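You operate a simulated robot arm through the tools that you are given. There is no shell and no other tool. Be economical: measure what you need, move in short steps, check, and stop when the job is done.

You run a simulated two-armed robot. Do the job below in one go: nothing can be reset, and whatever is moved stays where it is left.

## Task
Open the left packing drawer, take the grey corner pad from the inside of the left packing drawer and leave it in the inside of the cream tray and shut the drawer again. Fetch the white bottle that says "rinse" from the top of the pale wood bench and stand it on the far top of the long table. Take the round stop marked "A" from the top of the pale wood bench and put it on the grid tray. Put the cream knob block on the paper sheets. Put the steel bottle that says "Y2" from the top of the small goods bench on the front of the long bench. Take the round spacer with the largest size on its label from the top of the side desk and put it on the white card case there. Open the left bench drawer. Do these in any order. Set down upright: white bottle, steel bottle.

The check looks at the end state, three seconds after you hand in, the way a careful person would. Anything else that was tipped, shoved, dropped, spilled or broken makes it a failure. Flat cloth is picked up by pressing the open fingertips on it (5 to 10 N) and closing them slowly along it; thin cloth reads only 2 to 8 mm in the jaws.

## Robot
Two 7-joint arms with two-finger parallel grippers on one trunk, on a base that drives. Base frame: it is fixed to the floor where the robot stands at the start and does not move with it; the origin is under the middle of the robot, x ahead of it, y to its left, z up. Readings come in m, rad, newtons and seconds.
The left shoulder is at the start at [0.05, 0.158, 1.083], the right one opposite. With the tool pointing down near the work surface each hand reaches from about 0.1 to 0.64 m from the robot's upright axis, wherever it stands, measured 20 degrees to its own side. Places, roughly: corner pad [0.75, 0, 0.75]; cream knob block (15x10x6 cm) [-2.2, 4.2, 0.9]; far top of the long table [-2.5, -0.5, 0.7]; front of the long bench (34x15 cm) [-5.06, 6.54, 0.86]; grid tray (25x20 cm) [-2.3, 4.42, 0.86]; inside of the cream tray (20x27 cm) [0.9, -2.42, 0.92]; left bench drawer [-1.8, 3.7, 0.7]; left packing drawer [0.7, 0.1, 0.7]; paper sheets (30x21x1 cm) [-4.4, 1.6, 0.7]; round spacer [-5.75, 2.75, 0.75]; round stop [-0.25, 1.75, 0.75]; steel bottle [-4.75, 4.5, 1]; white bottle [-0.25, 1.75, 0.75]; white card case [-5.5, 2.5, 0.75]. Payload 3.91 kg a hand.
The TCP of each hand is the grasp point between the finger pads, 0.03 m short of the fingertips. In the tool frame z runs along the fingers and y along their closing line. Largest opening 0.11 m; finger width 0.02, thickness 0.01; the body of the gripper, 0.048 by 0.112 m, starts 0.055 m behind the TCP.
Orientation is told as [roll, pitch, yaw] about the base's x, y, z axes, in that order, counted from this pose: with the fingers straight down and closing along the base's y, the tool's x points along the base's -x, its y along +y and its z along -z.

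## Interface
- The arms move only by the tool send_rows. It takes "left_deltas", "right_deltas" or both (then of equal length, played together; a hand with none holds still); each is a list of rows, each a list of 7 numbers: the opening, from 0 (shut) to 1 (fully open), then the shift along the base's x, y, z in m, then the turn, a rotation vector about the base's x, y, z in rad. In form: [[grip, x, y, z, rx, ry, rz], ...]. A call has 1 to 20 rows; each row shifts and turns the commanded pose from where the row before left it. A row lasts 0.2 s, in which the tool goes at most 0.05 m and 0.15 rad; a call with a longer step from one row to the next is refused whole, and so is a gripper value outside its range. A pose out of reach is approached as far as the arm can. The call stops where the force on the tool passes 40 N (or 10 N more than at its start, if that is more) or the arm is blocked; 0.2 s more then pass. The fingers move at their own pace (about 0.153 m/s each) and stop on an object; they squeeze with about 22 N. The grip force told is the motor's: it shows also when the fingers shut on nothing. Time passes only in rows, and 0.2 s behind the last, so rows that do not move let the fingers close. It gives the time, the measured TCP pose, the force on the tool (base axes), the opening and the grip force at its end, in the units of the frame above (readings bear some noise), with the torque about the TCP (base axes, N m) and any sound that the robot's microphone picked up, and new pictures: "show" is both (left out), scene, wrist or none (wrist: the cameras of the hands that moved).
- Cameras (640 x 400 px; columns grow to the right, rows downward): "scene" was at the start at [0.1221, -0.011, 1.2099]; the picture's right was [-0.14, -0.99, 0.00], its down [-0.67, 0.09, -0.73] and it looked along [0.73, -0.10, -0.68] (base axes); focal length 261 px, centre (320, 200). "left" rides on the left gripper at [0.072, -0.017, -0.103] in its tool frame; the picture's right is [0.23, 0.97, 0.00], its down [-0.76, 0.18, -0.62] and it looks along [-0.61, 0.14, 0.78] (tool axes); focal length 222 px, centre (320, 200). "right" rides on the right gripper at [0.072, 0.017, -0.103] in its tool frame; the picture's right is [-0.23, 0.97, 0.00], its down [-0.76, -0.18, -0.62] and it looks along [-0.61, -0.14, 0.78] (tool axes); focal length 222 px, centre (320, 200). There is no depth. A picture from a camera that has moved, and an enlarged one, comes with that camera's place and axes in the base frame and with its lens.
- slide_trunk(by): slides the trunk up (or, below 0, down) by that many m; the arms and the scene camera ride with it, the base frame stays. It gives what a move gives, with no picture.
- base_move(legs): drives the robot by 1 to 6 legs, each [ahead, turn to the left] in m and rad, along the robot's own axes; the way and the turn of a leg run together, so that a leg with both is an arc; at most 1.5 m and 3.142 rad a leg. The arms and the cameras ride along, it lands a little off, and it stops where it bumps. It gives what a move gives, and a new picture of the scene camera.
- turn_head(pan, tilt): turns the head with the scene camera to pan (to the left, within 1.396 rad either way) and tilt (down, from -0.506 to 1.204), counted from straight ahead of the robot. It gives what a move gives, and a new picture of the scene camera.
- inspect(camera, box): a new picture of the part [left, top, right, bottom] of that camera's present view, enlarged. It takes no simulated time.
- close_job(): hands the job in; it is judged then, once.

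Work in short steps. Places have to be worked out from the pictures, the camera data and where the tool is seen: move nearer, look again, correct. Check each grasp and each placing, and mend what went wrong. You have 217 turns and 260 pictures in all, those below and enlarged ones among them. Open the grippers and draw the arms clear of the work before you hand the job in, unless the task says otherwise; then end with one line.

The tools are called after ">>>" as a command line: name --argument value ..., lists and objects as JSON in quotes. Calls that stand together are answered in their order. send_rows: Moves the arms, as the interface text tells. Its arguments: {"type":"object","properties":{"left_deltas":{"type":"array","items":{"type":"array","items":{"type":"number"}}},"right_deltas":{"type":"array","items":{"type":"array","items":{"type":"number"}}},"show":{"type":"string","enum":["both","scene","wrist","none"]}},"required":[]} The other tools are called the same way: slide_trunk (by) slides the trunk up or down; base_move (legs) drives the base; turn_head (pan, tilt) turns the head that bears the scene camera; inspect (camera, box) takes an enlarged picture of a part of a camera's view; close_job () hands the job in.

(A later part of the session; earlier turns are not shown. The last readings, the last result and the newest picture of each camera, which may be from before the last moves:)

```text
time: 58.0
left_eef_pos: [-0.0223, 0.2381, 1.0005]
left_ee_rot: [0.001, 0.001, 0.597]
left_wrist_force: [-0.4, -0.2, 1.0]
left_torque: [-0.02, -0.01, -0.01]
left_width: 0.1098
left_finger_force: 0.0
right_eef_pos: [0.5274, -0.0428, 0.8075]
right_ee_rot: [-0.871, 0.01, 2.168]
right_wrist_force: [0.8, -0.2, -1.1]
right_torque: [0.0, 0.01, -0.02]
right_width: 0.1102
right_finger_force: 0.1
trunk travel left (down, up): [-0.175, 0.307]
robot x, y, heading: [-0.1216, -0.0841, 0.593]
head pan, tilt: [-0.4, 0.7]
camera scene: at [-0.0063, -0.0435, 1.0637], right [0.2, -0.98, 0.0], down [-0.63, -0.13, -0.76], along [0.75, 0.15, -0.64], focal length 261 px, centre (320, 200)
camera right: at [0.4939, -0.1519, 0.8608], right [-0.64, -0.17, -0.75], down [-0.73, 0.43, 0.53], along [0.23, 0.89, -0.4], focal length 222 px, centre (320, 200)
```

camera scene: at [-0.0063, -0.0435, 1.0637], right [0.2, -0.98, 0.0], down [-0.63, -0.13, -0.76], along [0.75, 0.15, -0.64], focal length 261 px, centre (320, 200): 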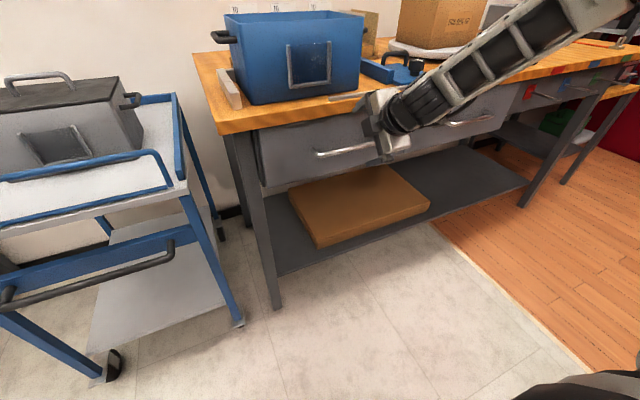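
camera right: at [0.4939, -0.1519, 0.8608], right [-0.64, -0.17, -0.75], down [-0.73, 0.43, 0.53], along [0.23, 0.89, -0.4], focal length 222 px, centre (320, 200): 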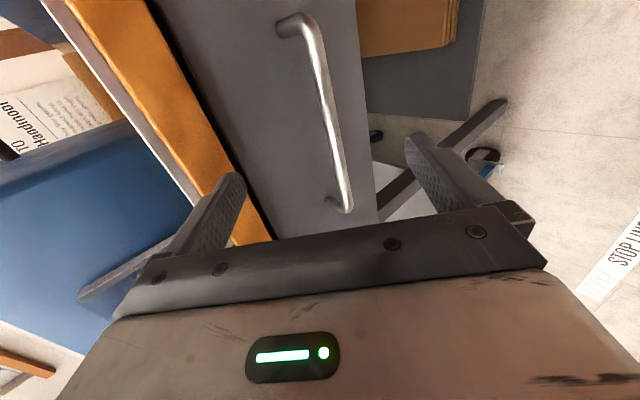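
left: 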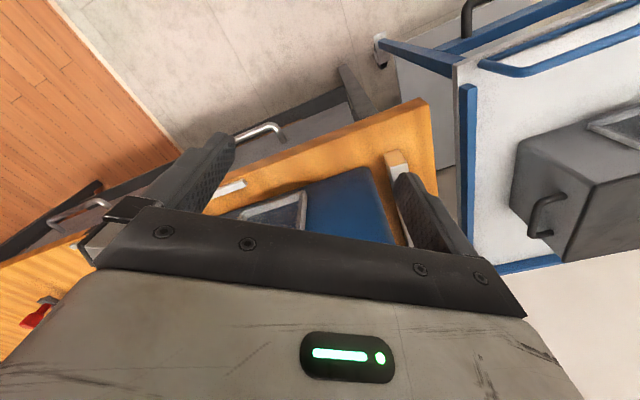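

The jaws straddle the bar in the wrist view and all is in reach. I narrow the jaws a little and advance 6 cm along the fingers.

>>> send_rows --right_deltas '[[0.55, 0.0127, 0.0087, -0.0128, 0, 0, 0], [0.55, 0.0127, 0.0087, -0.0128, 0, 0, 0], [0.55, 0.0127, 0.0087, -0.0128, 0, 0, 0], [0.55, 0, 0, 0, 0, 0, 0]]'

```text
time: 59.0
left_eef_pos: [-0.0243, 0.2386, 1.0011]
left_ee_rot: [-0.001, -0.005, 0.597]
left_wrist_force: [-0.5, 0.3, 0.3]
left_torque: [0.03, 0.0, -0.02]
left_width: 0.11
left_finger_force: 0.0
right_eef_pos: [0.5647, -0.0196, 0.7718]
right_ee_rot: [-0.876, 0.009, 2.17]
right_wrist_force: [-16.4, -11.5, 11.5]
right_torque: [0.56, -0.59, 0.17]
right_width: 0.0583
right_finger_force: 0.0
trunk travel left (down, up): [-0.175, 0.307]
robot x, y, heading: [-0.121, -0.0809, 0.598]
head pan, tilt: [-0.4, 0.7]
camera scene: at [-0.0086, -0.0447, 1.0643], right [0.2, -0.98, 0.0], down [-0.63, -0.12, -0.77], along [0.75, 0.15, -0.64], focal length 261 px, centre (320, 200)
camera right: at [0.5308, -0.1278, 0.8245], right [-0.64, -0.17, -0.75], down [-0.73, 0.43, 0.53], along [0.23, 0.89, -0.4], focal length 222 px, centre (320, 200)
```

scene: 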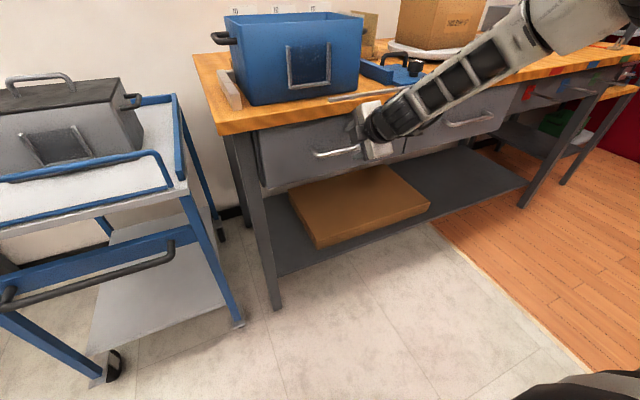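
right: 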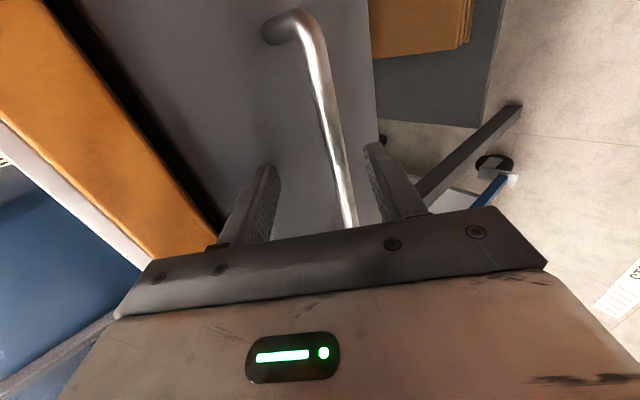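

There is 23 N against the tool; the upper fingertip probably touches the drawer face, so the bar may already lie between the pads. I back off 6 mm and close.

>>> send_rows --right_deltas '[[0.55, -0.004, -0.003, 0.004, 0, 0, 0], [0.0, 0, 0, 0, 0, 0, 0], [0.0, 0, 0, 0, 0, 0, 0], [0.0, 0, 0, 0, 0, 0, 0]]'

```text
time: 60.0
left_eef_pos: [-0.0208, 0.2376, 1.0002]
left_ee_rot: [0.002, 0.001, 0.595]
left_wrist_force: [-0.7, -0.3, 0.4]
left_torque: [0.01, 0.02, 0.03]
left_width: 0.1104
left_finger_force: 0.1
right_eef_pos: [0.5575, -0.024, 0.7635]
right_ee_rot: [-0.85, 0.007, 2.173]
right_wrist_force: [-21.2, -16.0, -23.1]
right_torque: [-0.72, 0.74, 0.47]
right_width: 0.0116
right_finger_force: 44.9
trunk travel left (down, up): [-0.175, 0.307]
robot x, y, heading: [-0.1225, -0.0802, 0.598]
head pan, tilt: [-0.4, 0.7]
camera scene: at [-0.0056, -0.0444, 1.0635], right [0.2, -0.98, 0.0], down [-0.63, -0.13, -0.76], along [0.75, 0.15, -0.64], focal length 261 px, centre (320, 200)
camera right: at [0.5247, -0.1324, 0.8189], right [-0.66, -0.18, -0.73], down [-0.72, 0.43, 0.54], along [0.22, 0.88, -0.41], focal length 222 px, centre (320, 200)
```

scene: 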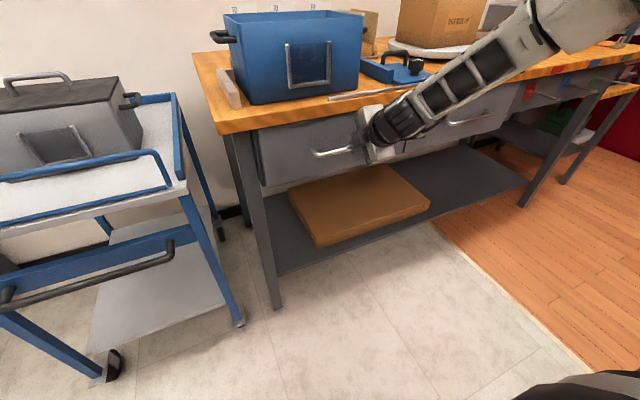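
right: 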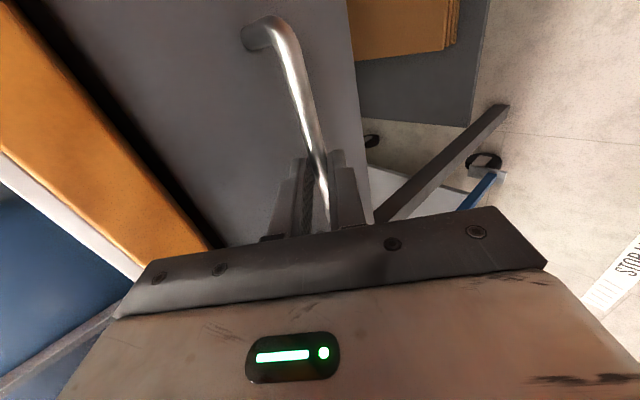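

The bar is gripped (width 12 mm). I pull the drawer by driving straight back 0.2 m.

>>> base_move --legs '[[-0.2, 0]]'

```text
time: 61.6
left_eef_pos: [-0.1867, 0.124, 1.0003]
left_ee_rot: [0.004, 0.004, 0.601]
left_wrist_force: [0.8, 0.4, 0.8]
left_torque: [0.0, 0.03, 0.03]
left_width: 0.1101
left_finger_force: 0.1
right_eef_pos: [0.3956, -0.1391, 0.7642]
right_ee_rot: [-0.856, 0.01, 2.164]
right_wrist_force: [8.5, -12.9, -32.7]
right_torque: [-0.67, 0.36, 0.33]
right_width: 0.0117
right_finger_force: 45.0
trunk travel left (down, up): [-0.175, 0.307]
robot x, y, heading: [-0.2913, -0.1953, 0.598]
head pan, tilt: [-0.4, 0.7]
camera scene: at [-0.1709, -0.1581, 1.0632], right [0.2, -0.98, 0.0], down [-0.63, -0.13, -0.76], along [0.75, 0.15, -0.65], focal length 261 px, centre (320, 200)
```

scene: 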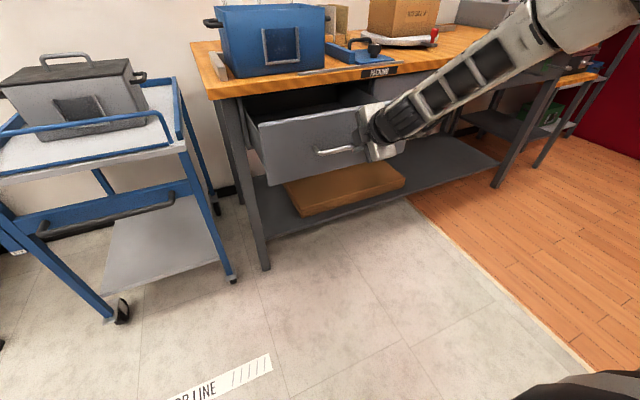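

The drawer slides out well. I draw it 6 cm further for room.

>>> base_move --legs '[[-0.06, 0]]'

>>> send_rows --right_deltas '[[0.5, 0, 0, 0, 0, 0, 0], [0.5, 0, 0, 0, 0, 0, 0], [0.5, -0.03, -0.02, 0.03, 0, 0, 0], [0.5, -0.03, -0.02, 0.03, 0, 0, 0], [1, -0.02, -0.015, 0.04, 0, 0, 0], [1, -0.02, -0.015, 0.04, 0, 0, 0]]' --show "none"

>>> slide_trunk --by 0.3

>>> turn_head --pan -0.35 --tilt 0.8

```text
time: 62.5
left_eef_pos: [-0.2382, 0.0896, 0.9984]
left_ee_rot: [0.002, 0.003, 0.599]
left_wrist_force: [-0.9, 0.0, 0.1]
left_torque: [0.03, -0.03, 0.01]
left_width: 0.1098
left_finger_force: 0.0
right_eef_pos: [0.3449, -0.1737, 0.7643]
right_ee_rot: [-0.855, 0.015, 2.16]
right_wrist_force: [5.4, -9.8, -14.9]
right_torque: [-0.43, 0.15, 0.5]
right_width: 0.0114
right_finger_force: 44.8
trunk travel left (down, up): [-0.175, 0.307]
robot x, y, heading: [-0.3404, -0.2308, 0.598]
head pan, tilt: [-0.4, 0.7]
camera scene: at [-0.2214, -0.1916, 1.0635], right [0.2, -0.98, 0.0], down [-0.63, -0.13, -0.76], along [0.75, 0.15, -0.65], focal length 261 px, centre (320, 200)
```

scene: 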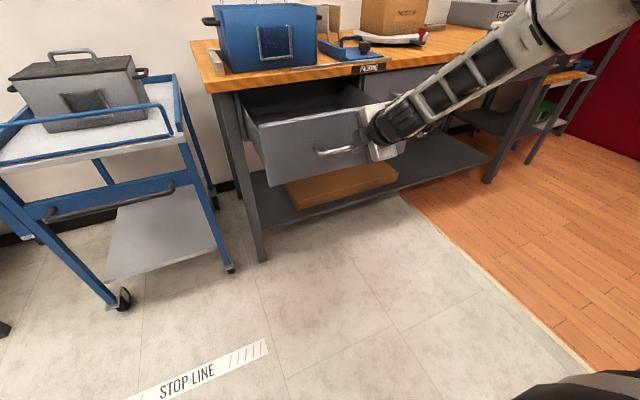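

```text
time: 63.9
left_eef_pos: [-0.2378, 0.0904, 1.0008]
left_ee_rot: [-0.001, -0.001, 0.596]
left_wrist_force: [-0.6, 1.0, 0.5]
left_torque: [-0.02, -0.01, 0.01]
left_width: 0.11
left_finger_force: 0.2
right_eef_pos: [0.2376, -0.2477, 0.8749]
right_ee_rot: [-0.868, 0.013, 2.162]
right_wrist_force: [-0.5, 0.0, -0.5]
right_torque: [0.04, -0.03, 0.0]
right_width: 0.1099
right_finger_force: 0.1
right hand out of reach, approached as far as the arm can: row 6
trunk travel left (down, up): [-0.175, 0.307]
robot x, y, heading: [-0.3399, -0.2311, 0.597]
head pan, tilt: [-0.4, 0.7]
```

```text
time: 66.9
left_eef_pos: [-0.239, 0.0924, 1.2996]
left_ee_rot: [0.0, 0.0, 0.598]
left_wrist_force: [0.0, -1.1, -0.4]
left_torque: [0.0, -0.01, 0.0]
left_width: 0.1099
left_finger_force: 0.0
right_eef_pos: [0.2389, -0.2458, 1.1746]
right_ee_rot: [-0.867, 0.014, 2.162]
right_wrist_force: [0.6, 0.3, -0.2]
right_torque: [0.01, -0.01, 0.01]
right_width: 0.1101
right_finger_force: 0.0
trunk travel left (down, up): [-0.475, 0.007]
robot x, y, heading: [-0.3418, -0.2283, 0.6]
head pan, tilt: [-0.4, 0.7]
```

```text
time: 67.6
left_eef_pos: [-0.2401, 0.0917, 1.3001]
left_ee_rot: [0.0, 0.001, 0.599]
left_wrist_force: [-0.2, -0.2, -0.5]
left_torque: [0.01, 0.03, 0.04]
left_width: 0.1105
left_finger_force: 0.0
right_eef_pos: [0.2396, -0.2456, 1.1758]
right_ee_rot: [-0.868, 0.014, 2.159]
right_wrist_force: [0.3, 0.5, 0.0]
right_torque: [0.0, -0.02, -0.01]
right_width: 0.1101
right_finger_force: 0.1
trunk travel left (down, up): [-0.475, 0.007]
robot x, y, heading: [-0.3395, -0.2328, 0.595]
head pan, tilt: [-0.351, 0.799]
camera scene: at [-0.2281, -0.1883, 1.3555], right [0.24, -0.97, 0.0], down [-0.69, -0.18, -0.7], along [0.68, 0.17, -0.72], focal length 261 px, centre (320, 200)
```

scene: 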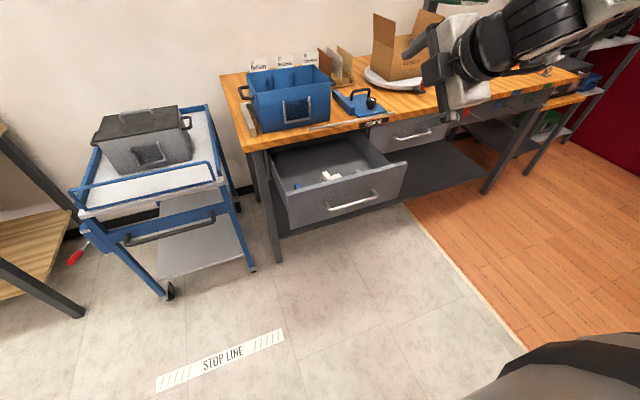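

>>> inspect --camera "scene" --box '[260, 120, 420, 220]'

```text
4.00 times, centred on (340, 170) of scene
camera zoom: at [-0.2281, -0.1883, 1.3555], right [0.24, -0.97, 0.0], down [-0.69, -0.18, -0.7], along [0.68, 0.17, -0.72], focal length 1044 px, centre (240, 320)
```

zoom: 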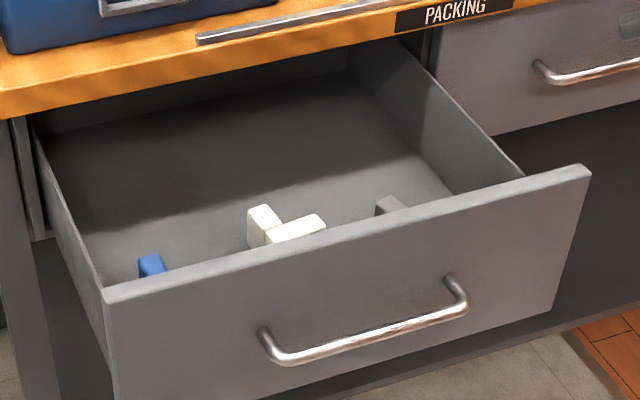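

The grey pad lies low behind the drawer front, at roughly (0.6, -0.13). I drive forward and sideways to bring it within reach of the right hand.

>>> base_move --legs '[[0, -0.507], [0.309, 0], [0, 0.507]]'

```text
time: 72.6
left_eef_pos: [0.0681, 0.122, 1.3001]
left_ee_rot: [0.0, 0.001, 0.607]
left_wrist_force: [0.5, 0.2, -0.1]
left_torque: [0.0, 0.01, -0.02]
left_width: 0.1097
left_finger_force: 0.1
right_eef_pos: [0.5482, -0.2126, 1.1744]
right_ee_rot: [-0.868, 0.015, 2.17]
right_wrist_force: [-0.8, 0.0, -0.3]
right_torque: [-0.01, -0.01, -0.02]
right_width: 0.1099
right_finger_force: 0.0
trunk travel left (down, up): [-0.475, 0.007]
robot x, y, heading: [-0.0291, -0.2006, 0.605]
head pan, tilt: [-0.351, 0.799]
camera scene: at [0.0817, -0.1582, 1.3555], right [0.25, -0.97, 0.0], down [-0.69, -0.18, -0.7], along [0.67, 0.18, -0.72], focal length 261 px, centre (320, 200)
```

scene: 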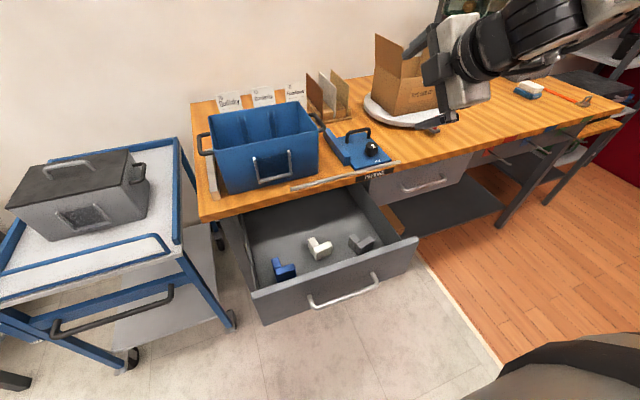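

All three pads are in view now; I enlarge the drawer.

>>> inspect --camera "scene" --box '[240, 200, 420, 312]'

```text
3.56 times, centred on (330, 256) of scene
camera zoom: at [0.0817, -0.1582, 1.3555], right [0.25, -0.97, 0.0], down [-0.69, -0.18, -0.7], along [0.67, 0.18, -0.72], focal length 928 px, centre (284, 1)
```

zoom: 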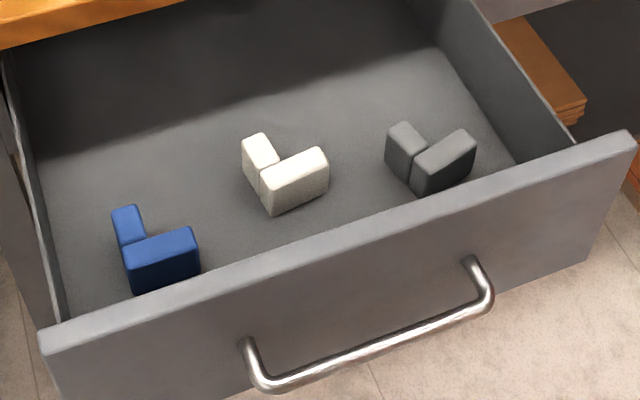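

Triangulated, the grey L lies with its near corner at about (0.515,-0.148), top at z≈0.733, and one leg runs along (0.68,-0.73). I straighten the tool to vertical (closing roughly fore-aft) above it and look with the wrist camera.

>>> send_rows --right_deltas '[[1, 0, 0, 0, -0.0826, 0.119, 0], [1, 0, 0, 0, -0.0826, 0.119, 0], [1, 0, 0, 0, -0.0826, 0.119, 0], [1, 0, 0, 0, -0.0826, 0.119, 0], [1, 0, 0, 0, -0.0826, 0.119, 0], [1, 0, 0, 0, -0.0826, 0.119, 0], [1, 0, 0, 0, 0, 0, 0.145], [1, 0, 0.015, -0.04, 0, 0, 0], [1, -0.01, 0.015, -0.04, 0, 0, 0], [1, 0, 0.015, -0.04, 0, 0, 0], [1, 0, 0, -0.04, 0, 0, 0], [1, 0, 0, 0, 0, 0, 0]]'

```text
time: 75.2
left_eef_pos: [0.0693, 0.1212, 1.3002]
left_ee_rot: [-0.001, 0.0, 0.607]
left_wrist_force: [0.3, 0.0, 0.0]
left_torque: [-0.05, 0.0, 0.01]
left_width: 0.11
left_finger_force: 0.1
right_eef_pos: [0.3593, -0.3007, 0.8491]
right_ee_rot: [0.002, 0.014, 2.326]
right_wrist_force: [-0.3, 0.3, 0.6]
right_torque: [0.0, 0.01, -0.02]
right_width: 0.1099
right_finger_force: 0.1
right hand out of reach, approached as far as the arm can: row 1, 2, 3, 4, 5, 6, 7, 8, 9, 10, 11
trunk travel left (down, up): [-0.475, 0.007]
robot x, y, heading: [-0.0267, -0.1991, 0.61]
head pan, tilt: [-0.351, 0.799]
camera scene: at [0.0818, -0.1583, 1.3555], right [0.25, -0.97, 0.0], down [-0.69, -0.18, -0.7], along [0.67, 0.18, -0.72], focal length 261 px, centre (320, 200)
camera right: at [0.3953, -0.3625, 0.9531], right [-0.86, -0.5, 0.0], down [-0.4, 0.68, 0.61], along [-0.31, 0.53, -0.79], focal length 222 px, centre (320, 200)
```

scene: 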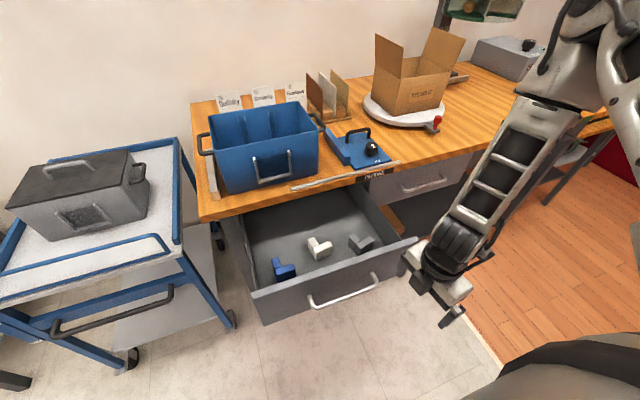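
right: 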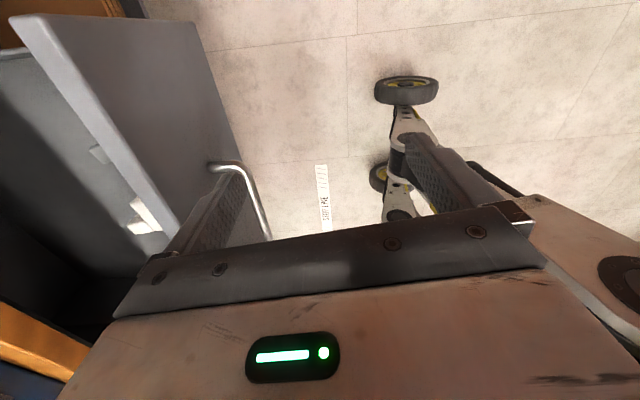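

Vertical with this roll pushes the arm to its limits, and the hand drifted to the right front of the drawer. I move it right, away from the drawer, and yaw it back to the starting wrist roll.

>>> send_rows --right_deltas '[[1, 0.022, -0.033, 0.0, 0, 0, 0], [1, 0.022, -0.033, 0.0, 0, 0, 0], [1, 0, 0, 0, 0, 0, -0.145], [1, 0, 0, 0, 0, 0, -0.145], [1, 0, 0, 0, 0, 0, -0.145], [1, 0, 0, 0, 0, 0, -0.145], [1, 0, 0, 0, 0, 0, -0.145], [1, 0, 0, 0, 0, 0, -0.145], [1, 0, 0, 0, 0, 0, -0.145], [1, 0, 0, 0, 0, 0, -0.145], [1, 0, 0, 0, 0, 0, -0.145], [1, 0, 0, 0, 0, 0, -0.145], [1, 0, 0, 0, 0, 0, -0.145], [1, 0, 0, 0, 0, 0, -0.145], [1, 0, 0, 0, 0, 0, 0]]' --show "scene"

```text
time: 78.4
left_eef_pos: [0.0687, 0.1209, 1.3016]
left_ee_rot: [-0.001, 0.001, 0.608]
left_wrist_force: [-0.9, -0.4, 0.5]
left_torque: [0.04, 0.01, 0.02]
left_width: 0.1099
left_finger_force: 0.0
right_eef_pos: [0.4043, -0.3646, 0.847]
right_ee_rot: [0.001, 0.016, 0.584]
right_wrist_force: [0.3, 0.5, 0.2]
right_torque: [-0.01, -0.03, -0.03]
right_width: 0.11
right_finger_force: 0.0
trunk travel left (down, up): [-0.475, 0.007]
robot x, y, heading: [-0.0282, -0.2008, 0.605]
head pan, tilt: [-0.351, 0.799]
camera scene: at [0.0818, -0.1583, 1.3555], right [0.25, -0.97, 0.0], down [-0.69, -0.18, -0.7], along [0.67, 0.18, -0.72], focal length 261 px, centre (320, 200)
```

scene: 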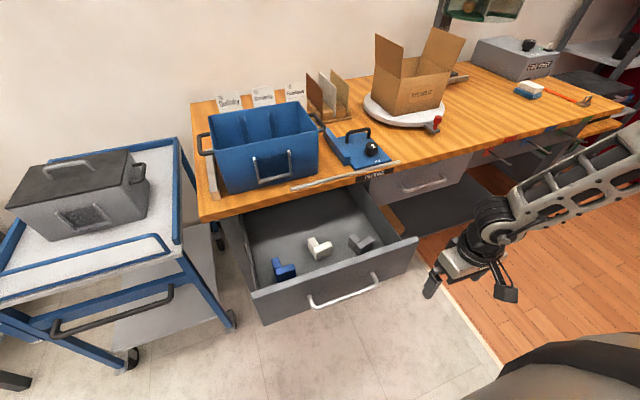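

All in reach again, with the elbow out to the right. I rise, turn the jaws to 0.75 rad, move over the grey pad and look down.

>>> send_rows --right_deltas '[[1, 0, 0, 0.04, 0, 0, 0], [1, 0, 0, 0.04, 0, 0, 0], [1, 0, 0, 0.04, 0, 0, 0], [1, 0.0235, 0.036, 0, 0, 0, 0.083], [1, 0.0235, 0.036, 0, 0, 0, 0.083], [1, 0.0235, 0.036, 0, 0, 0, 0], [1, 0.0235, 0.036, 0, 0, 0, 0], [1, 0.0235, 0.036, 0, 0, 0, 0], [1, 0, 0, 0, 0, 0, 0]]'

```text
time: 80.4
left_eef_pos: [0.068, 0.1199, 1.3]
left_ee_rot: [0.0, -0.001, 0.606]
left_wrist_force: [-0.7, 0.0, -1.1]
left_torque: [0.02, -0.02, -0.02]
left_width: 0.11
left_finger_force: 0.0
right_eef_pos: [0.5218, -0.1841, 0.9679]
right_ee_rot: [0.003, 0.015, 0.755]
right_wrist_force: [-0.3, 0.2, 0.3]
right_torque: [0.01, -0.02, -0.01]
right_width: 0.1101
right_finger_force: 0.0
trunk travel left (down, up): [-0.475, 0.007]
robot x, y, heading: [-0.029, -0.2032, 0.604]
head pan, tilt: [-0.351, 0.799]
camera scene: at [0.0816, -0.1589, 1.3556], right [0.25, -0.97, 0.0], down [-0.69, -0.18, -0.7], along [0.67, 0.18, -0.72], focal length 261 px, centre (320, 200)
camera right: at [0.4581, -0.22, 1.0713], right [-0.5, 0.87, 0.0], down [0.68, 0.4, 0.61], along [0.53, 0.31, -0.79], focal length 222 px, centre (320, 200)
```

scene: 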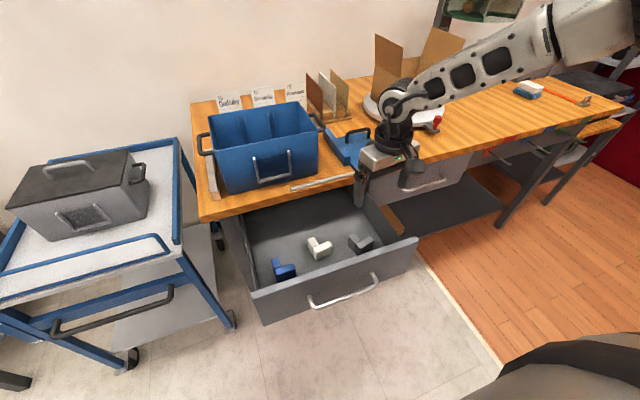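
right: 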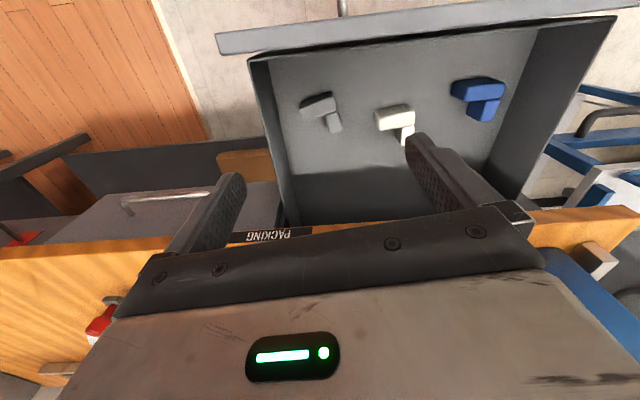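

I enlarge the pad in the wrist view.

>>> inspect --camera "right" --box '[260, 60, 420, 160]'

```text
4.00 times, centred on (340, 110) of right
camera zoom: at [0.4581, -0.22, 1.0713], right [-0.5, 0.87, 0.0], down [0.68, 0.4, 0.61], along [0.53, 0.31, -0.79], focal length 888 px, centre (240, 560)
```

zoom: 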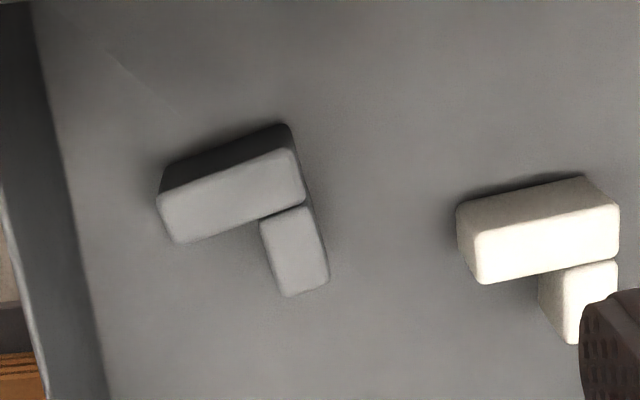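

The pad's main leg is centred at about (0.5415,-0.1745), 5 cm long along azimuth 138°. I align, half-close for clearance to the drawer wall, and descend to z=0.80.

>>> send_rows --right_deltas '[[0.75, 0.02, 0.01, -0.03, 0, -0.015, 0.083], [0.75, 0, 0, -0.045, 0, 0, 0], [0.75, 0, 0, -0.045, 0, 0, 0], [0.75, 0, 0, -0.045, 0, 0, 0], [0.75, 0, 0, 0, 0, 0, 0]]'

```text
time: 81.6
left_eef_pos: [0.0685, 0.1219, 1.2997]
left_ee_rot: [-0.001, 0.001, 0.608]
left_wrist_force: [-0.1, 0.6, 1.0]
left_torque: [0.0, 0.02, -0.01]
left_width: 0.11
left_finger_force: 0.0
right_eef_pos: [0.5101, -0.2208, 0.8822]
right_ee_rot: [-0.01, 0.004, 0.837]
right_wrist_force: [0.4, 0.6, 0.5]
right_torque: [0.0, -0.01, 0.01]
right_width: 0.0826
right_finger_force: 0.0
right hand out of reach, approached as far as the arm can: row 2, 3, 4
trunk travel left (down, up): [-0.475, 0.007]
robot x, y, heading: [-0.0294, -0.2007, 0.607]
head pan, tilt: [-0.351, 0.799]
camera scene: at [0.0819, -0.1583, 1.3555], right [0.25, -0.97, 0.0], down [-0.69, -0.18, -0.7], along [0.67, 0.18, -0.72], focal length 261 px, centre (320, 200)
camera right: at [0.4482, -0.262, 0.9851], right [-0.57, 0.82, -0.01], down [0.64, 0.45, 0.62], along [0.52, 0.35, -0.78], focal length 222 px, centre (320, 200)
```

scene: 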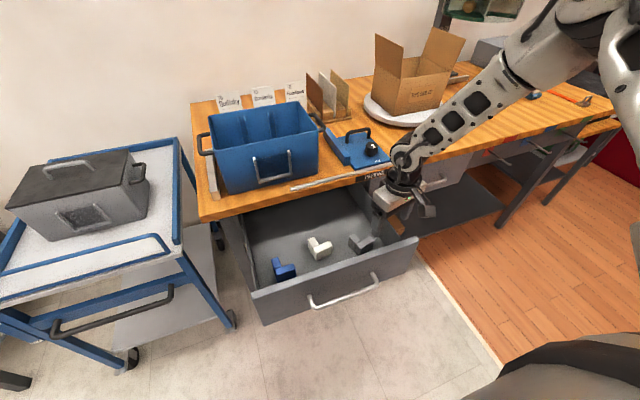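
right: 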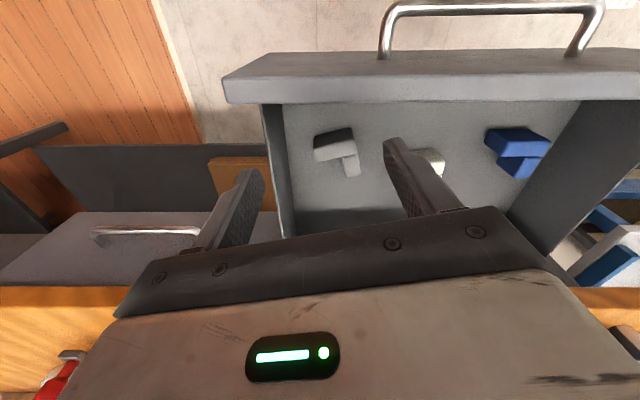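

The shoulder is now too high for such a low reach. I raise the hand, lower the trunk by 0.25 m, and go on from there.

>>> send_rows --right_deltas '[[0.75, 0.008, 0.012, 0.045, 0, 0, 0], [0.75, 0.008, 0.012, 0.045, 0, 0, 0], [0.75, 0.008, 0.012, 0.045, 0, 0, 0], [0.75, 0.0075, 0.0103, 0.045, 0, 0, 0], [0.75, 0, 0, 0.03, 0, 0, 0], [0.75, 0, 0, 0, 0, 0, 0]]' --show "none"

>>> slide_trunk --by -0.25

```text
time: 83.0
left_eef_pos: [0.068, 0.1208, 1.2997]
left_ee_rot: [0.0, 0.003, 0.607]
left_wrist_force: [-0.1, -0.6, 0.8]
left_torque: [-0.01, -0.04, -0.03]
left_width: 0.1102
left_finger_force: 0.1
right_eef_pos: [0.543, -0.1765, 1.0929]
right_ee_rot: [-0.01, 0.005, 0.837]
right_wrist_force: [0.3, -0.1, 0.3]
right_torque: [0.04, 0.0, 0.02]
right_width: 0.0826
right_finger_force: 0.1
trunk travel left (down, up): [-0.475, 0.007]
robot x, y, heading: [-0.0299, -0.2047, 0.606]
head pan, tilt: [-0.351, 0.799]
```

```text
time: 85.6
left_eef_pos: [0.0678, 0.1206, 1.05]
left_ee_rot: [0.001, -0.001, 0.609]
left_wrist_force: [-0.2, -0.2, 0.2]
left_torque: [0.01, 0.02, -0.02]
left_width: 0.1099
left_finger_force: 0.0
right_eef_pos: [0.5425, -0.1759, 0.8417]
right_ee_rot: [-0.008, 0.004, 0.837]
right_wrist_force: [0.6, 0.4, -0.2]
right_torque: [0.03, -0.04, -0.02]
right_width: 0.0825
right_finger_force: 0.0
trunk travel left (down, up): [-0.225, 0.257]
robot x, y, heading: [-0.0291, -0.2011, 0.608]
head pan, tilt: [-0.351, 0.799]
```

The hand hangs at z=0.842 right above the pad. I descend part way and check the wrist view.

>>> send_rows --right_deltas '[[0.75, 0, 0, -0.03, 0, 0, 0], [0.75, 0, 0, -0.03, 0, 0, 0], [0.75, 0, 0, 0, 0, 0, 0]]'

```text
time: 86.4
left_eef_pos: [0.0692, 0.1208, 1.0499]
left_ee_rot: [-0.001, 0.002, 0.608]
left_wrist_force: [-0.1, 0.9, 0.2]
left_torque: [-0.01, 0.01, -0.02]
left_width: 0.1102
left_finger_force: 0.1
right_eef_pos: [0.5423, -0.1743, 0.783]
right_ee_rot: [-0.008, 0.003, 0.837]
right_wrist_force: [-0.5, -0.2, 0.0]
right_torque: [0.03, -0.02, -0.03]
right_width: 0.0826
right_finger_force: 0.1
trunk travel left (down, up): [-0.225, 0.257]
robot x, y, heading: [-0.0298, -0.2007, 0.607]
head pan, tilt: [-0.351, 0.799]
camera scene: at [0.0818, -0.1584, 1.1055], right [0.25, -0.97, 0.0], down [-0.69, -0.18, -0.7], along [0.67, 0.18, -0.72], focal length 261 px, centre (320, 200)
camera right: at [0.4806, -0.2144, 0.8846], right [-0.57, 0.82, -0.01], down [0.64, 0.45, 0.62], along [0.52, 0.35, -0.78], focal length 222 px, centre (320, 200)
```

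scene: 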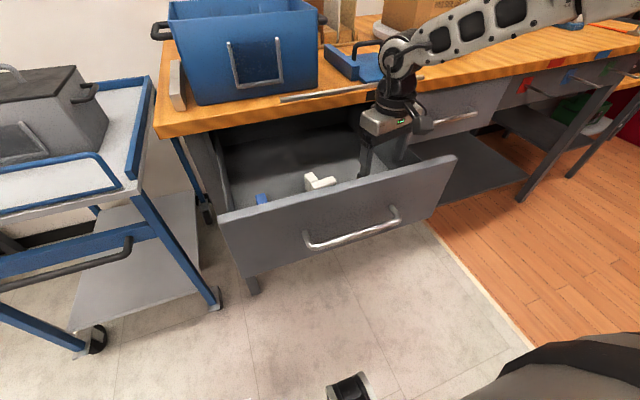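
right: 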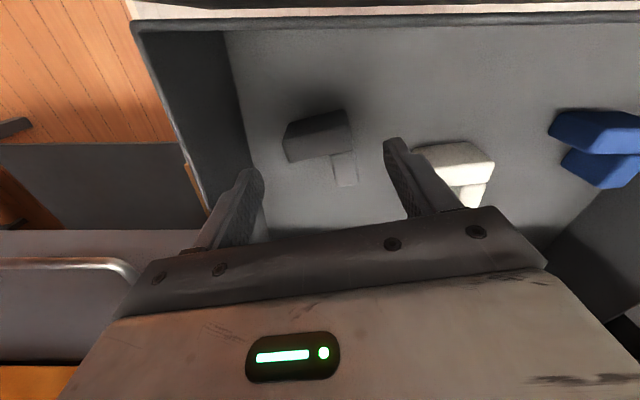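

I check the pad closely before the last descent.

>>> inspect --camera "right" --box '[220, 80, 420, 205]'

```text
3.20 times, centred on (320, 142) of right
camera zoom: at [0.4806, -0.2144, 0.8846], right [-0.57, 0.82, -0.01], down [0.64, 0.45, 0.62], along [0.52, 0.35, -0.78], focal length 711 px, centre (320, 384)
```

zoom: 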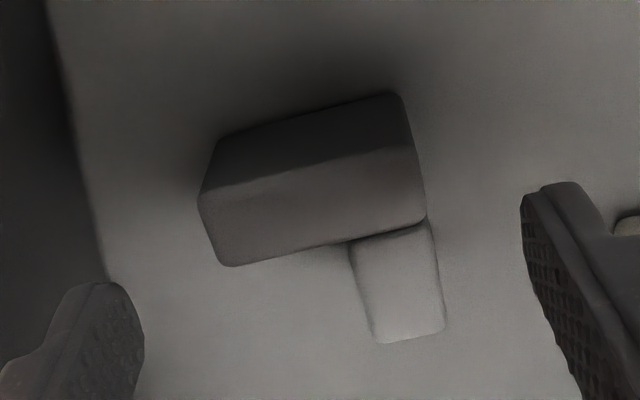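

The jaws are well aligned; I shift 3 mm, go down to z≈0.737 and close.

>>> send_rows --right_deltas '[[0.75, -0.003, -0.003, -0.025, 0, 0, 0], [0.75, 0, 0, -0.02, 0, 0, 0], [0, 0, 0, 0, 0, 0, 0], [0, 0, 0, 0, 0, 0, 0], [0, 0, 0, 0, 0, 0, 0]]' --show "wrist"

```text
time: 87.6
left_eef_pos: [0.0682, 0.1208, 1.0502]
left_ee_rot: [0.001, -0.001, 0.609]
left_wrist_force: [0.7, -0.2, -0.4]
left_torque: [0.02, 0.01, -0.01]
left_width: 0.1097
left_finger_force: 0.0
right_eef_pos: [0.5397, -0.1789, 0.7363]
right_ee_rot: [-0.008, 0.004, 0.835]
right_wrist_force: [-0.2, 0.2, -0.3]
right_torque: [0.03, 0.02, -0.02]
right_width: 0.0546
right_finger_force: 22.0
trunk travel left (down, up): [-0.225, 0.257]
robot x, y, heading: [-0.0276, -0.2035, 0.605]
head pan, tilt: [-0.351, 0.799]
camera right: at [0.4787, -0.2186, 0.8398], right [-0.57, 0.82, -0.01], down [0.64, 0.45, 0.62], along [0.52, 0.35, -0.78], focal length 222 px, centre (320, 200)
```

right: 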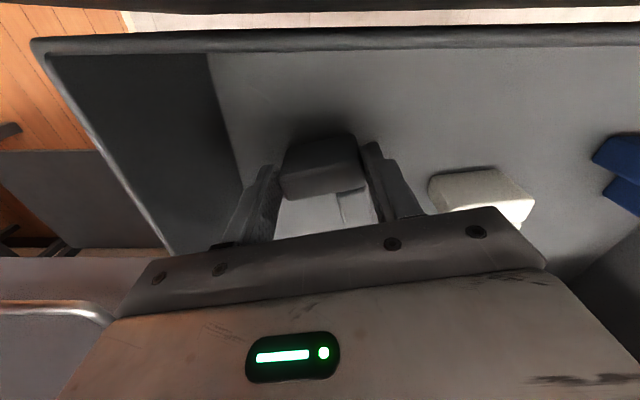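

The pad is gripped at 55 mm. I lift it clear of the drawer and check.

>>> send_rows --right_deltas '[[0, 0, 0, 0.03, 0, 0, 0], [0, 0, 0, 0.045, 0, 0, 0], [0, 0, 0, 0.045, 0, 0, 0], [0, 0, 0, 0.045, 0, 0, 0], [0, 0, 0, 0.045, 0, 0, 0], [0, 0, 0, 0.045, 0, 0, 0], [0, -0.02, -0.02, 0.03, 0, 0, 0]]' --show "wrist"

>>> base_move --legs '[[-0.2, 0]]'

```text
time: 89.2
left_eef_pos: [0.0682, 0.1206, 1.0486]
left_ee_rot: [-0.001, 0.0, 0.608]
left_wrist_force: [-0.7, -0.2, 0.5]
left_torque: [-0.01, -0.01, -0.01]
left_width: 0.11
left_finger_force: 0.0
right_eef_pos: [0.5198, -0.1984, 1.0205]
right_ee_rot: [-0.008, 0.003, 0.837]
right_wrist_force: [-0.7, 0.6, 0.2]
right_torque: [0.02, -0.01, 0.0]
right_width: 0.0543
right_finger_force: 22.2
trunk travel left (down, up): [-0.225, 0.257]
robot x, y, heading: [-0.0287, -0.2025, 0.606]
head pan, tilt: [-0.351, 0.799]
camera right: at [0.4583, -0.239, 1.1237], right [-0.57, 0.82, -0.01], down [0.64, 0.45, 0.62], along [0.51, 0.35, -0.78], focal length 222 px, centre (320, 200)
```

right: 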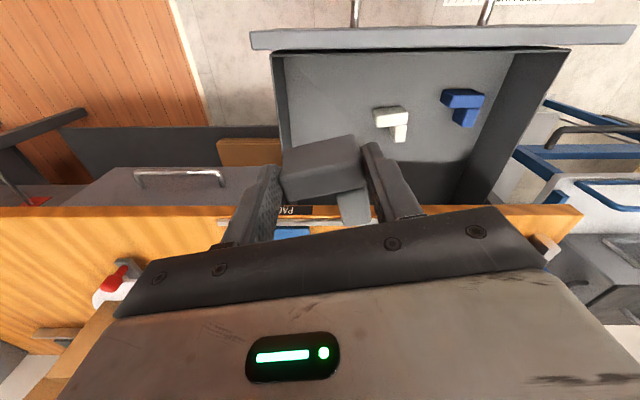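

```text
time: 90.8
left_eef_pos: [-0.092, 0.0094, 1.0496]
left_ee_rot: [-0.001, -0.001, 0.606]
left_wrist_force: [-0.1, 0.1, 0.2]
left_torque: [0.01, 0.0, 0.02]
left_width: 0.11
left_finger_force: 0.2
right_eef_pos: [0.3591, -0.3111, 1.021]
right_ee_rot: [-0.008, 0.004, 0.835]
right_wrist_force: [-0.4, -1.0, 0.2]
right_torque: [0.01, 0.0, 0.03]
right_width: 0.0544
right_finger_force: 22.4
trunk travel left (down, up): [-0.225, 0.257]
robot x, y, heading: [-0.1879, -0.3127, 0.603]
head pan, tilt: [-0.351, 0.799]
camera scene: at [-0.0793, -0.2701, 1.1056], right [0.25, -0.97, 0.0], down [-0.69, -0.18, -0.7], along [0.68, 0.18, -0.72], focal length 261 px, centre (320, 200)
```

scene: 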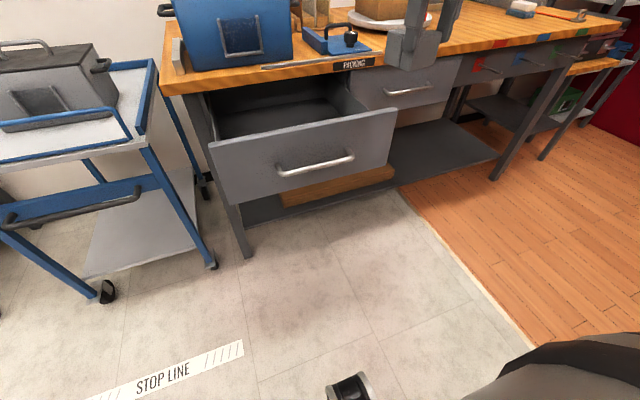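

The drawer panel's top is at z≈0.81 and its face about 0.595 ahead of me. I bring the left hand, shut and pointing forward-down, to just before the panel above the bar.

>>> send_rows --left_deltas '[[0, 0.0402, 0.0034, -0.02, 0.0853, -0.1234, 0], [0, 0.0402, 0.0034, -0.02, 0.0853, -0.1234, 0], [0, 0.0402, 0.0034, -0.02, 0.0853, -0.1234, 0], [0, 0.0402, 0.0034, -0.02, 0.0853, -0.1234, 0], [0, 0.0402, 0.0034, -0.02, 0.0853, -0.1234, 0], [0, 0.0402, 0.0034, -0.02, 0.0853, -0.1234, 0], [0, 0.0402, 0.0034, -0.02, 0.0853, -0.1234, 0], [0, 0.0217, -0.0235, -0.019, 0, 0, 0], [0, 0.0217, -0.0235, -0.019, 0, 0, 0], [0, 0.0217, -0.0235, -0.019, 0, 0, 0], [0, 0.0217, -0.0235, -0.019, 0, 0, 0], [0, 0, 0, 0, 0, 0, 0]]' --show "scene"

```text
time: 93.3
left_eef_pos: [0.2772, -0.0615, 0.8336]
left_ee_rot: [0.0, -1.048, 0.606]
left_wrist_force: [-0.3, -0.3, 0.6]
left_torque: [-0.02, 0.03, 0.0]
left_width: 0.0
left_finger_force: 21.6
right_eef_pos: [0.3596, -0.3103, 1.0209]
right_ee_rot: [-0.007, 0.004, 0.835]
right_wrist_force: [-0.6, 0.0, -0.3]
right_torque: [0.03, 0.02, 0.0]
right_width: 0.0541
right_finger_force: 21.8
trunk travel left (down, up): [-0.225, 0.257]
robot x, y, heading: [-0.1853, -0.315, 0.602]
head pan, tilt: [-0.351, 0.799]
camera scene: at [-0.0791, -0.27, 1.1055], right [0.25, -0.97, 0.0], down [-0.69, -0.18, -0.7], along [0.67, 0.18, -0.72], focal length 261 px, centre (320, 200)
```

scene: 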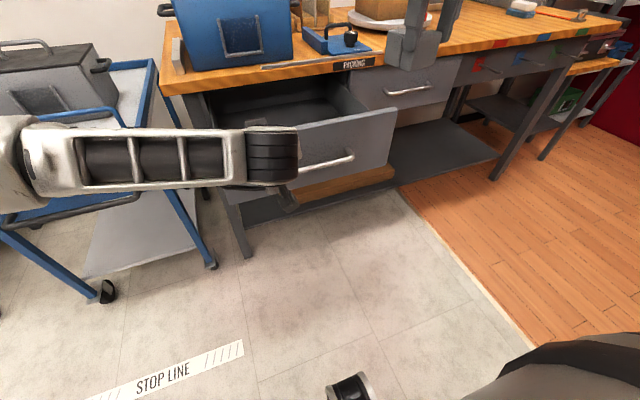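

In reach and nearly there; I slide the left hand 7 cm right and 4 cm down, then drive forward to push the drawer shut.

>>> send_rows --left_deltas '[[0, 0.02, -0.0288, -0.019, 0, 0, 0], [0, 0.02, -0.0288, -0.019, 0, 0, 0], [0, 0, 0, 0, 0, 0, 0]]' --show "wrist"

>>> base_move --legs '[[0.15, 0]]'

```text
time: 94.2
left_eef_pos: [0.3177, -0.1184, 0.7965]
left_ee_rot: [-0.001, -1.05, 0.606]
left_wrist_force: [-0.8, -0.1, 0.0]
left_torque: [-0.01, 0.01, -0.02]
left_width: 0.0001
left_finger_force: 22.6
right_eef_pos: [0.3596, -0.311, 1.0212]
right_ee_rot: [-0.008, 0.003, 0.835]
right_wrist_force: [-0.1, -0.1, 0.4]
right_torque: [-0.02, 0.0, 0.03]
right_width: 0.0544
right_finger_force: 21.5
trunk travel left (down, up): [-0.225, 0.257]
robot x, y, heading: [-0.1887, -0.313, 0.606]
head pan, tilt: [-0.351, 0.799]
camera left: at [0.2234, -0.2035, 0.7849], right [-0.65, 0.74, -0.2], down [-0.23, 0.05, 0.97], along [0.73, 0.67, 0.14], focal length 222 px, centre (320, 200)
```

left: 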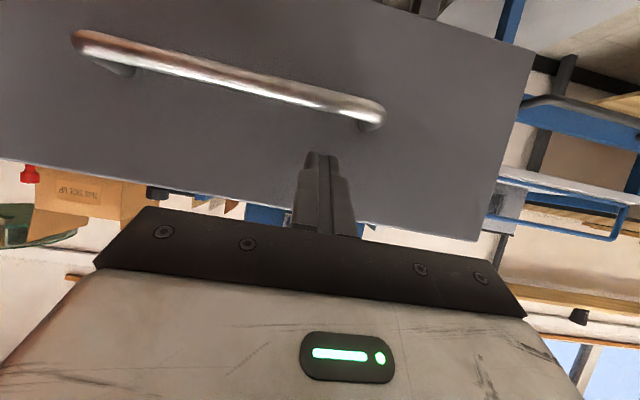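

```text
time: 95.5
left_eef_pos: [0.4386, -0.0321, 0.7959]
left_ee_rot: [0.0, -1.048, 0.607]
left_wrist_force: [-0.2, -0.2, 0.7]
left_torque: [0.01, -0.01, 0.08]
left_width: 0.0004
left_finger_force: 21.5
right_eef_pos: [0.4804, -0.2253, 1.0212]
right_ee_rot: [-0.009, 0.005, 0.838]
right_wrist_force: [-0.7, 0.0, -1.4]
right_torque: [0.0, 0.02, 0.02]
right_width: 0.0546
right_finger_force: 21.4
trunk travel left (down, up): [-0.225, 0.257]
robot x, y, heading: [-0.0684, -0.2272, 0.608]
head pan, tilt: [-0.351, 0.799]
camera scene: at [0.0419, -0.1859, 1.1055], right [0.25, -0.97, 0.0], down [-0.69, -0.18, -0.7], along [0.67, 0.18, -0.72], focal length 261 px, centre (320, 200)
```

scene: 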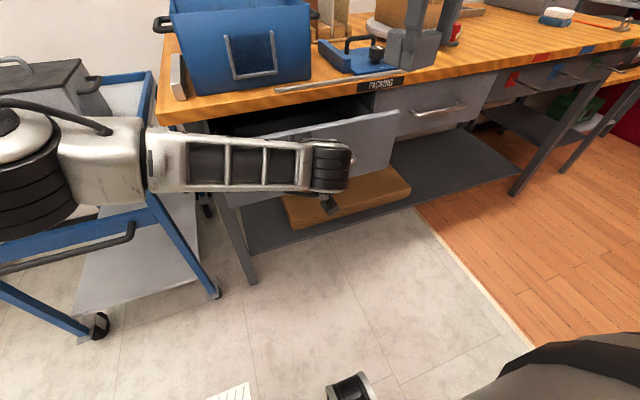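

The drawer is more than half shut. To keep the left elbow away from the box on the cart, I push the rest with the arm alone.

>>> send_rows --left_deltas '[[0, 0.0247, 0.0171, 0, 0, 0, 0], [0, 0.0247, 0.0171, 0, 0, 0, 0], [0, 0.0247, 0.0171, 0, 0, 0, 0], [0, 0.0247, 0.0171, 0, 0, 0, 0], [0, 0.0165, 0.0114, 0, 0, 0, 0], [0, 0, 0, 0, 0, 0, 0]]' --show "scene"

```text
time: 96.9
left_eef_pos: [0.5478, 0.035, 0.7971]
left_ee_rot: [-0.023, -1.046, 0.609]
left_wrist_force: [-7.2, -3.7, 2.8]
left_torque: [0.06, 0.03, 0.07]
left_width: 0.0
left_finger_force: 21.8
left hand out of reach, approached as far as the arm can: row 5
right_eef_pos: [0.4791, -0.2273, 1.0216]
right_ee_rot: [-0.01, 0.004, 0.839]
right_wrist_force: [-0.2, 0.0, -0.2]
right_torque: [0.03, -0.04, 0.0]
right_width: 0.0546
right_finger_force: 22.6
trunk travel left (down, up): [-0.225, 0.257]
robot x, y, heading: [-0.0666, -0.228, 0.609]
head pan, tilt: [-0.351, 0.799]
stopped in row 6 (left hand): the force on the tool passed its limit at 42 N (the readings are from after the stop); the commanded pose is now the measured one
camera scene: at [0.0402, -0.1865, 1.1057], right [0.25, -0.97, 0.0], down [-0.69, -0.18, -0.7], along [0.67, 0.18, -0.72], focal length 261 px, centre (320, 200)
```

scene: 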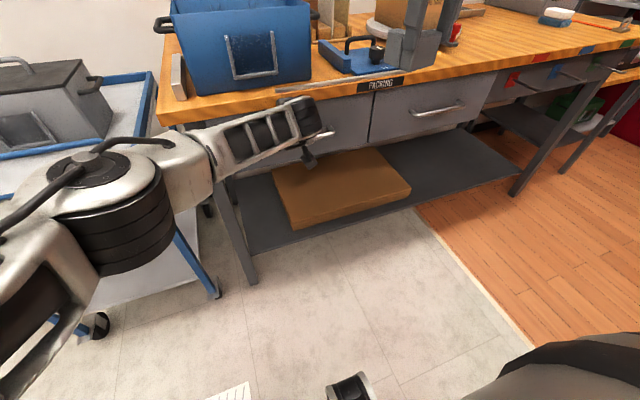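

The push stopped at 42 N; I check whether the drawer is flush with its neighbour.

>>> inspect --camera "scene" --box '[240, 70, 500, 180]'

```text
2.46 times, centred on (370, 125) of scene
camera zoom: at [0.0402, -0.1865, 1.1057], right [0.25, -0.97, 0.0], down [-0.69, -0.18, -0.7], along [0.67, 0.18, -0.72], focal length 642 px, centre (197, 385)
```

zoom: 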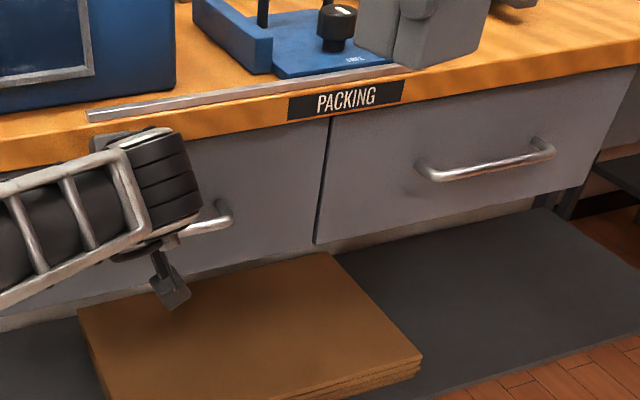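

The drawer is flush. I retrace the left arm's path back to its tucked pose.

>>> send_rows --left_deltas '[[0, -0.0247, -0.0171, 0, 0, 0, 0], [0, -0.0247, -0.0171, 0, 0, 0, 0], [0, -0.0247, -0.0171, 0, 0, 0, 0], [0, -0.0247, -0.0171, 0, 0, 0, 0], [0, -0.02, 0.0288, 0.019, 0, 0, 0], [0, -0.02, 0.0288, 0.019, 0, 0, 0], [0, -0.0217, 0.0235, 0.019, 0, 0, 0], [0, -0.0217, 0.0235, 0.019, 0, 0, 0], [0, -0.0217, 0.0235, 0.019, 0, 0, 0], [0, -0.0217, 0.0235, 0.019, 0, 0, 0], [0, -0.0402, -0.0034, 0.02, -0.0853, 0.1234, 0], [0, -0.0402, -0.0034, 0.02, -0.0853, 0.1234, 0], [0, -0.0402, -0.0034, 0.02, -0.0853, 0.1234, 0], [0, -0.0402, -0.0034, 0.02, -0.0853, 0.1234, 0], [0, -0.0402, -0.0034, 0.02, -0.0853, 0.1234, 0], [0, -0.0402, -0.0034, 0.02, -0.0853, 0.1234, 0], [0, -0.0402, -0.0034, 0.02, -0.0853, 0.1234, 0]]' --show "none"

>>> base_move --legs '[[-0.45, 0]]'

```text
time: 100.5
left_eef_pos: [0.0427, 0.0971, 1.0512]
left_ee_rot: [-0.016, 0.006, 0.606]
left_wrist_force: [0.5, 0.3, -0.6]
left_torque: [0.01, 0.0, 0.0]
left_width: 0.0
left_finger_force: 21.3
right_eef_pos: [0.4796, -0.2265, 1.0209]
right_ee_rot: [-0.01, 0.005, 0.838]
right_wrist_force: [-0.1, -1.0, -0.4]
right_torque: [0.03, 0.01, -0.01]
right_width: 0.0545
right_finger_force: 22.3
trunk travel left (down, up): [-0.225, 0.257]
robot x, y, heading: [-0.0683, -0.2267, 0.602]
head pan, tilt: [-0.351, 0.799]
```

```text
time: 103.2
left_eef_pos: [-0.3265, -0.1605, 1.0492]
left_ee_rot: [-0.016, 0.007, 0.604]
left_wrist_force: [-0.8, 1.2, -0.1]
left_torque: [0.01, 0.01, 0.01]
left_width: 0.0
left_finger_force: 22.5
right_eef_pos: [0.1081, -0.4851, 1.0217]
right_ee_rot: [-0.008, 0.004, 0.833]
right_wrist_force: [0.6, -0.4, 0.4]
right_torque: [0.0, -0.01, -0.01]
right_width: 0.0543
right_finger_force: 21.9
trunk travel left (down, up): [-0.225, 0.257]
robot x, y, heading: [-0.441, -0.4839, 0.602]
head pan, tilt: [-0.351, 0.799]
camera scene: at [-0.3301, -0.4434, 1.1055], right [0.25, -0.97, 0.0], down [-0.69, -0.18, -0.7], along [0.68, 0.17, -0.72], focal length 261 px, centre (320, 200)
```

scene: 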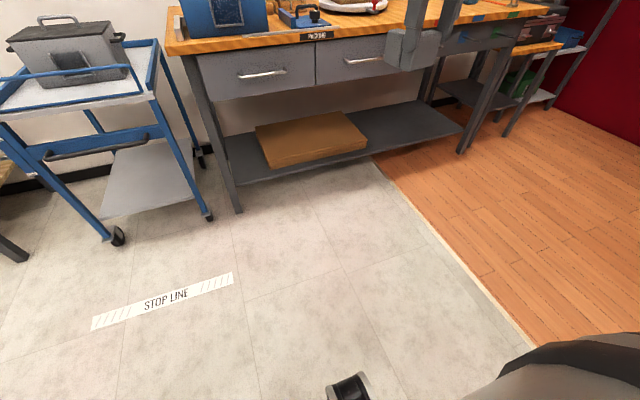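

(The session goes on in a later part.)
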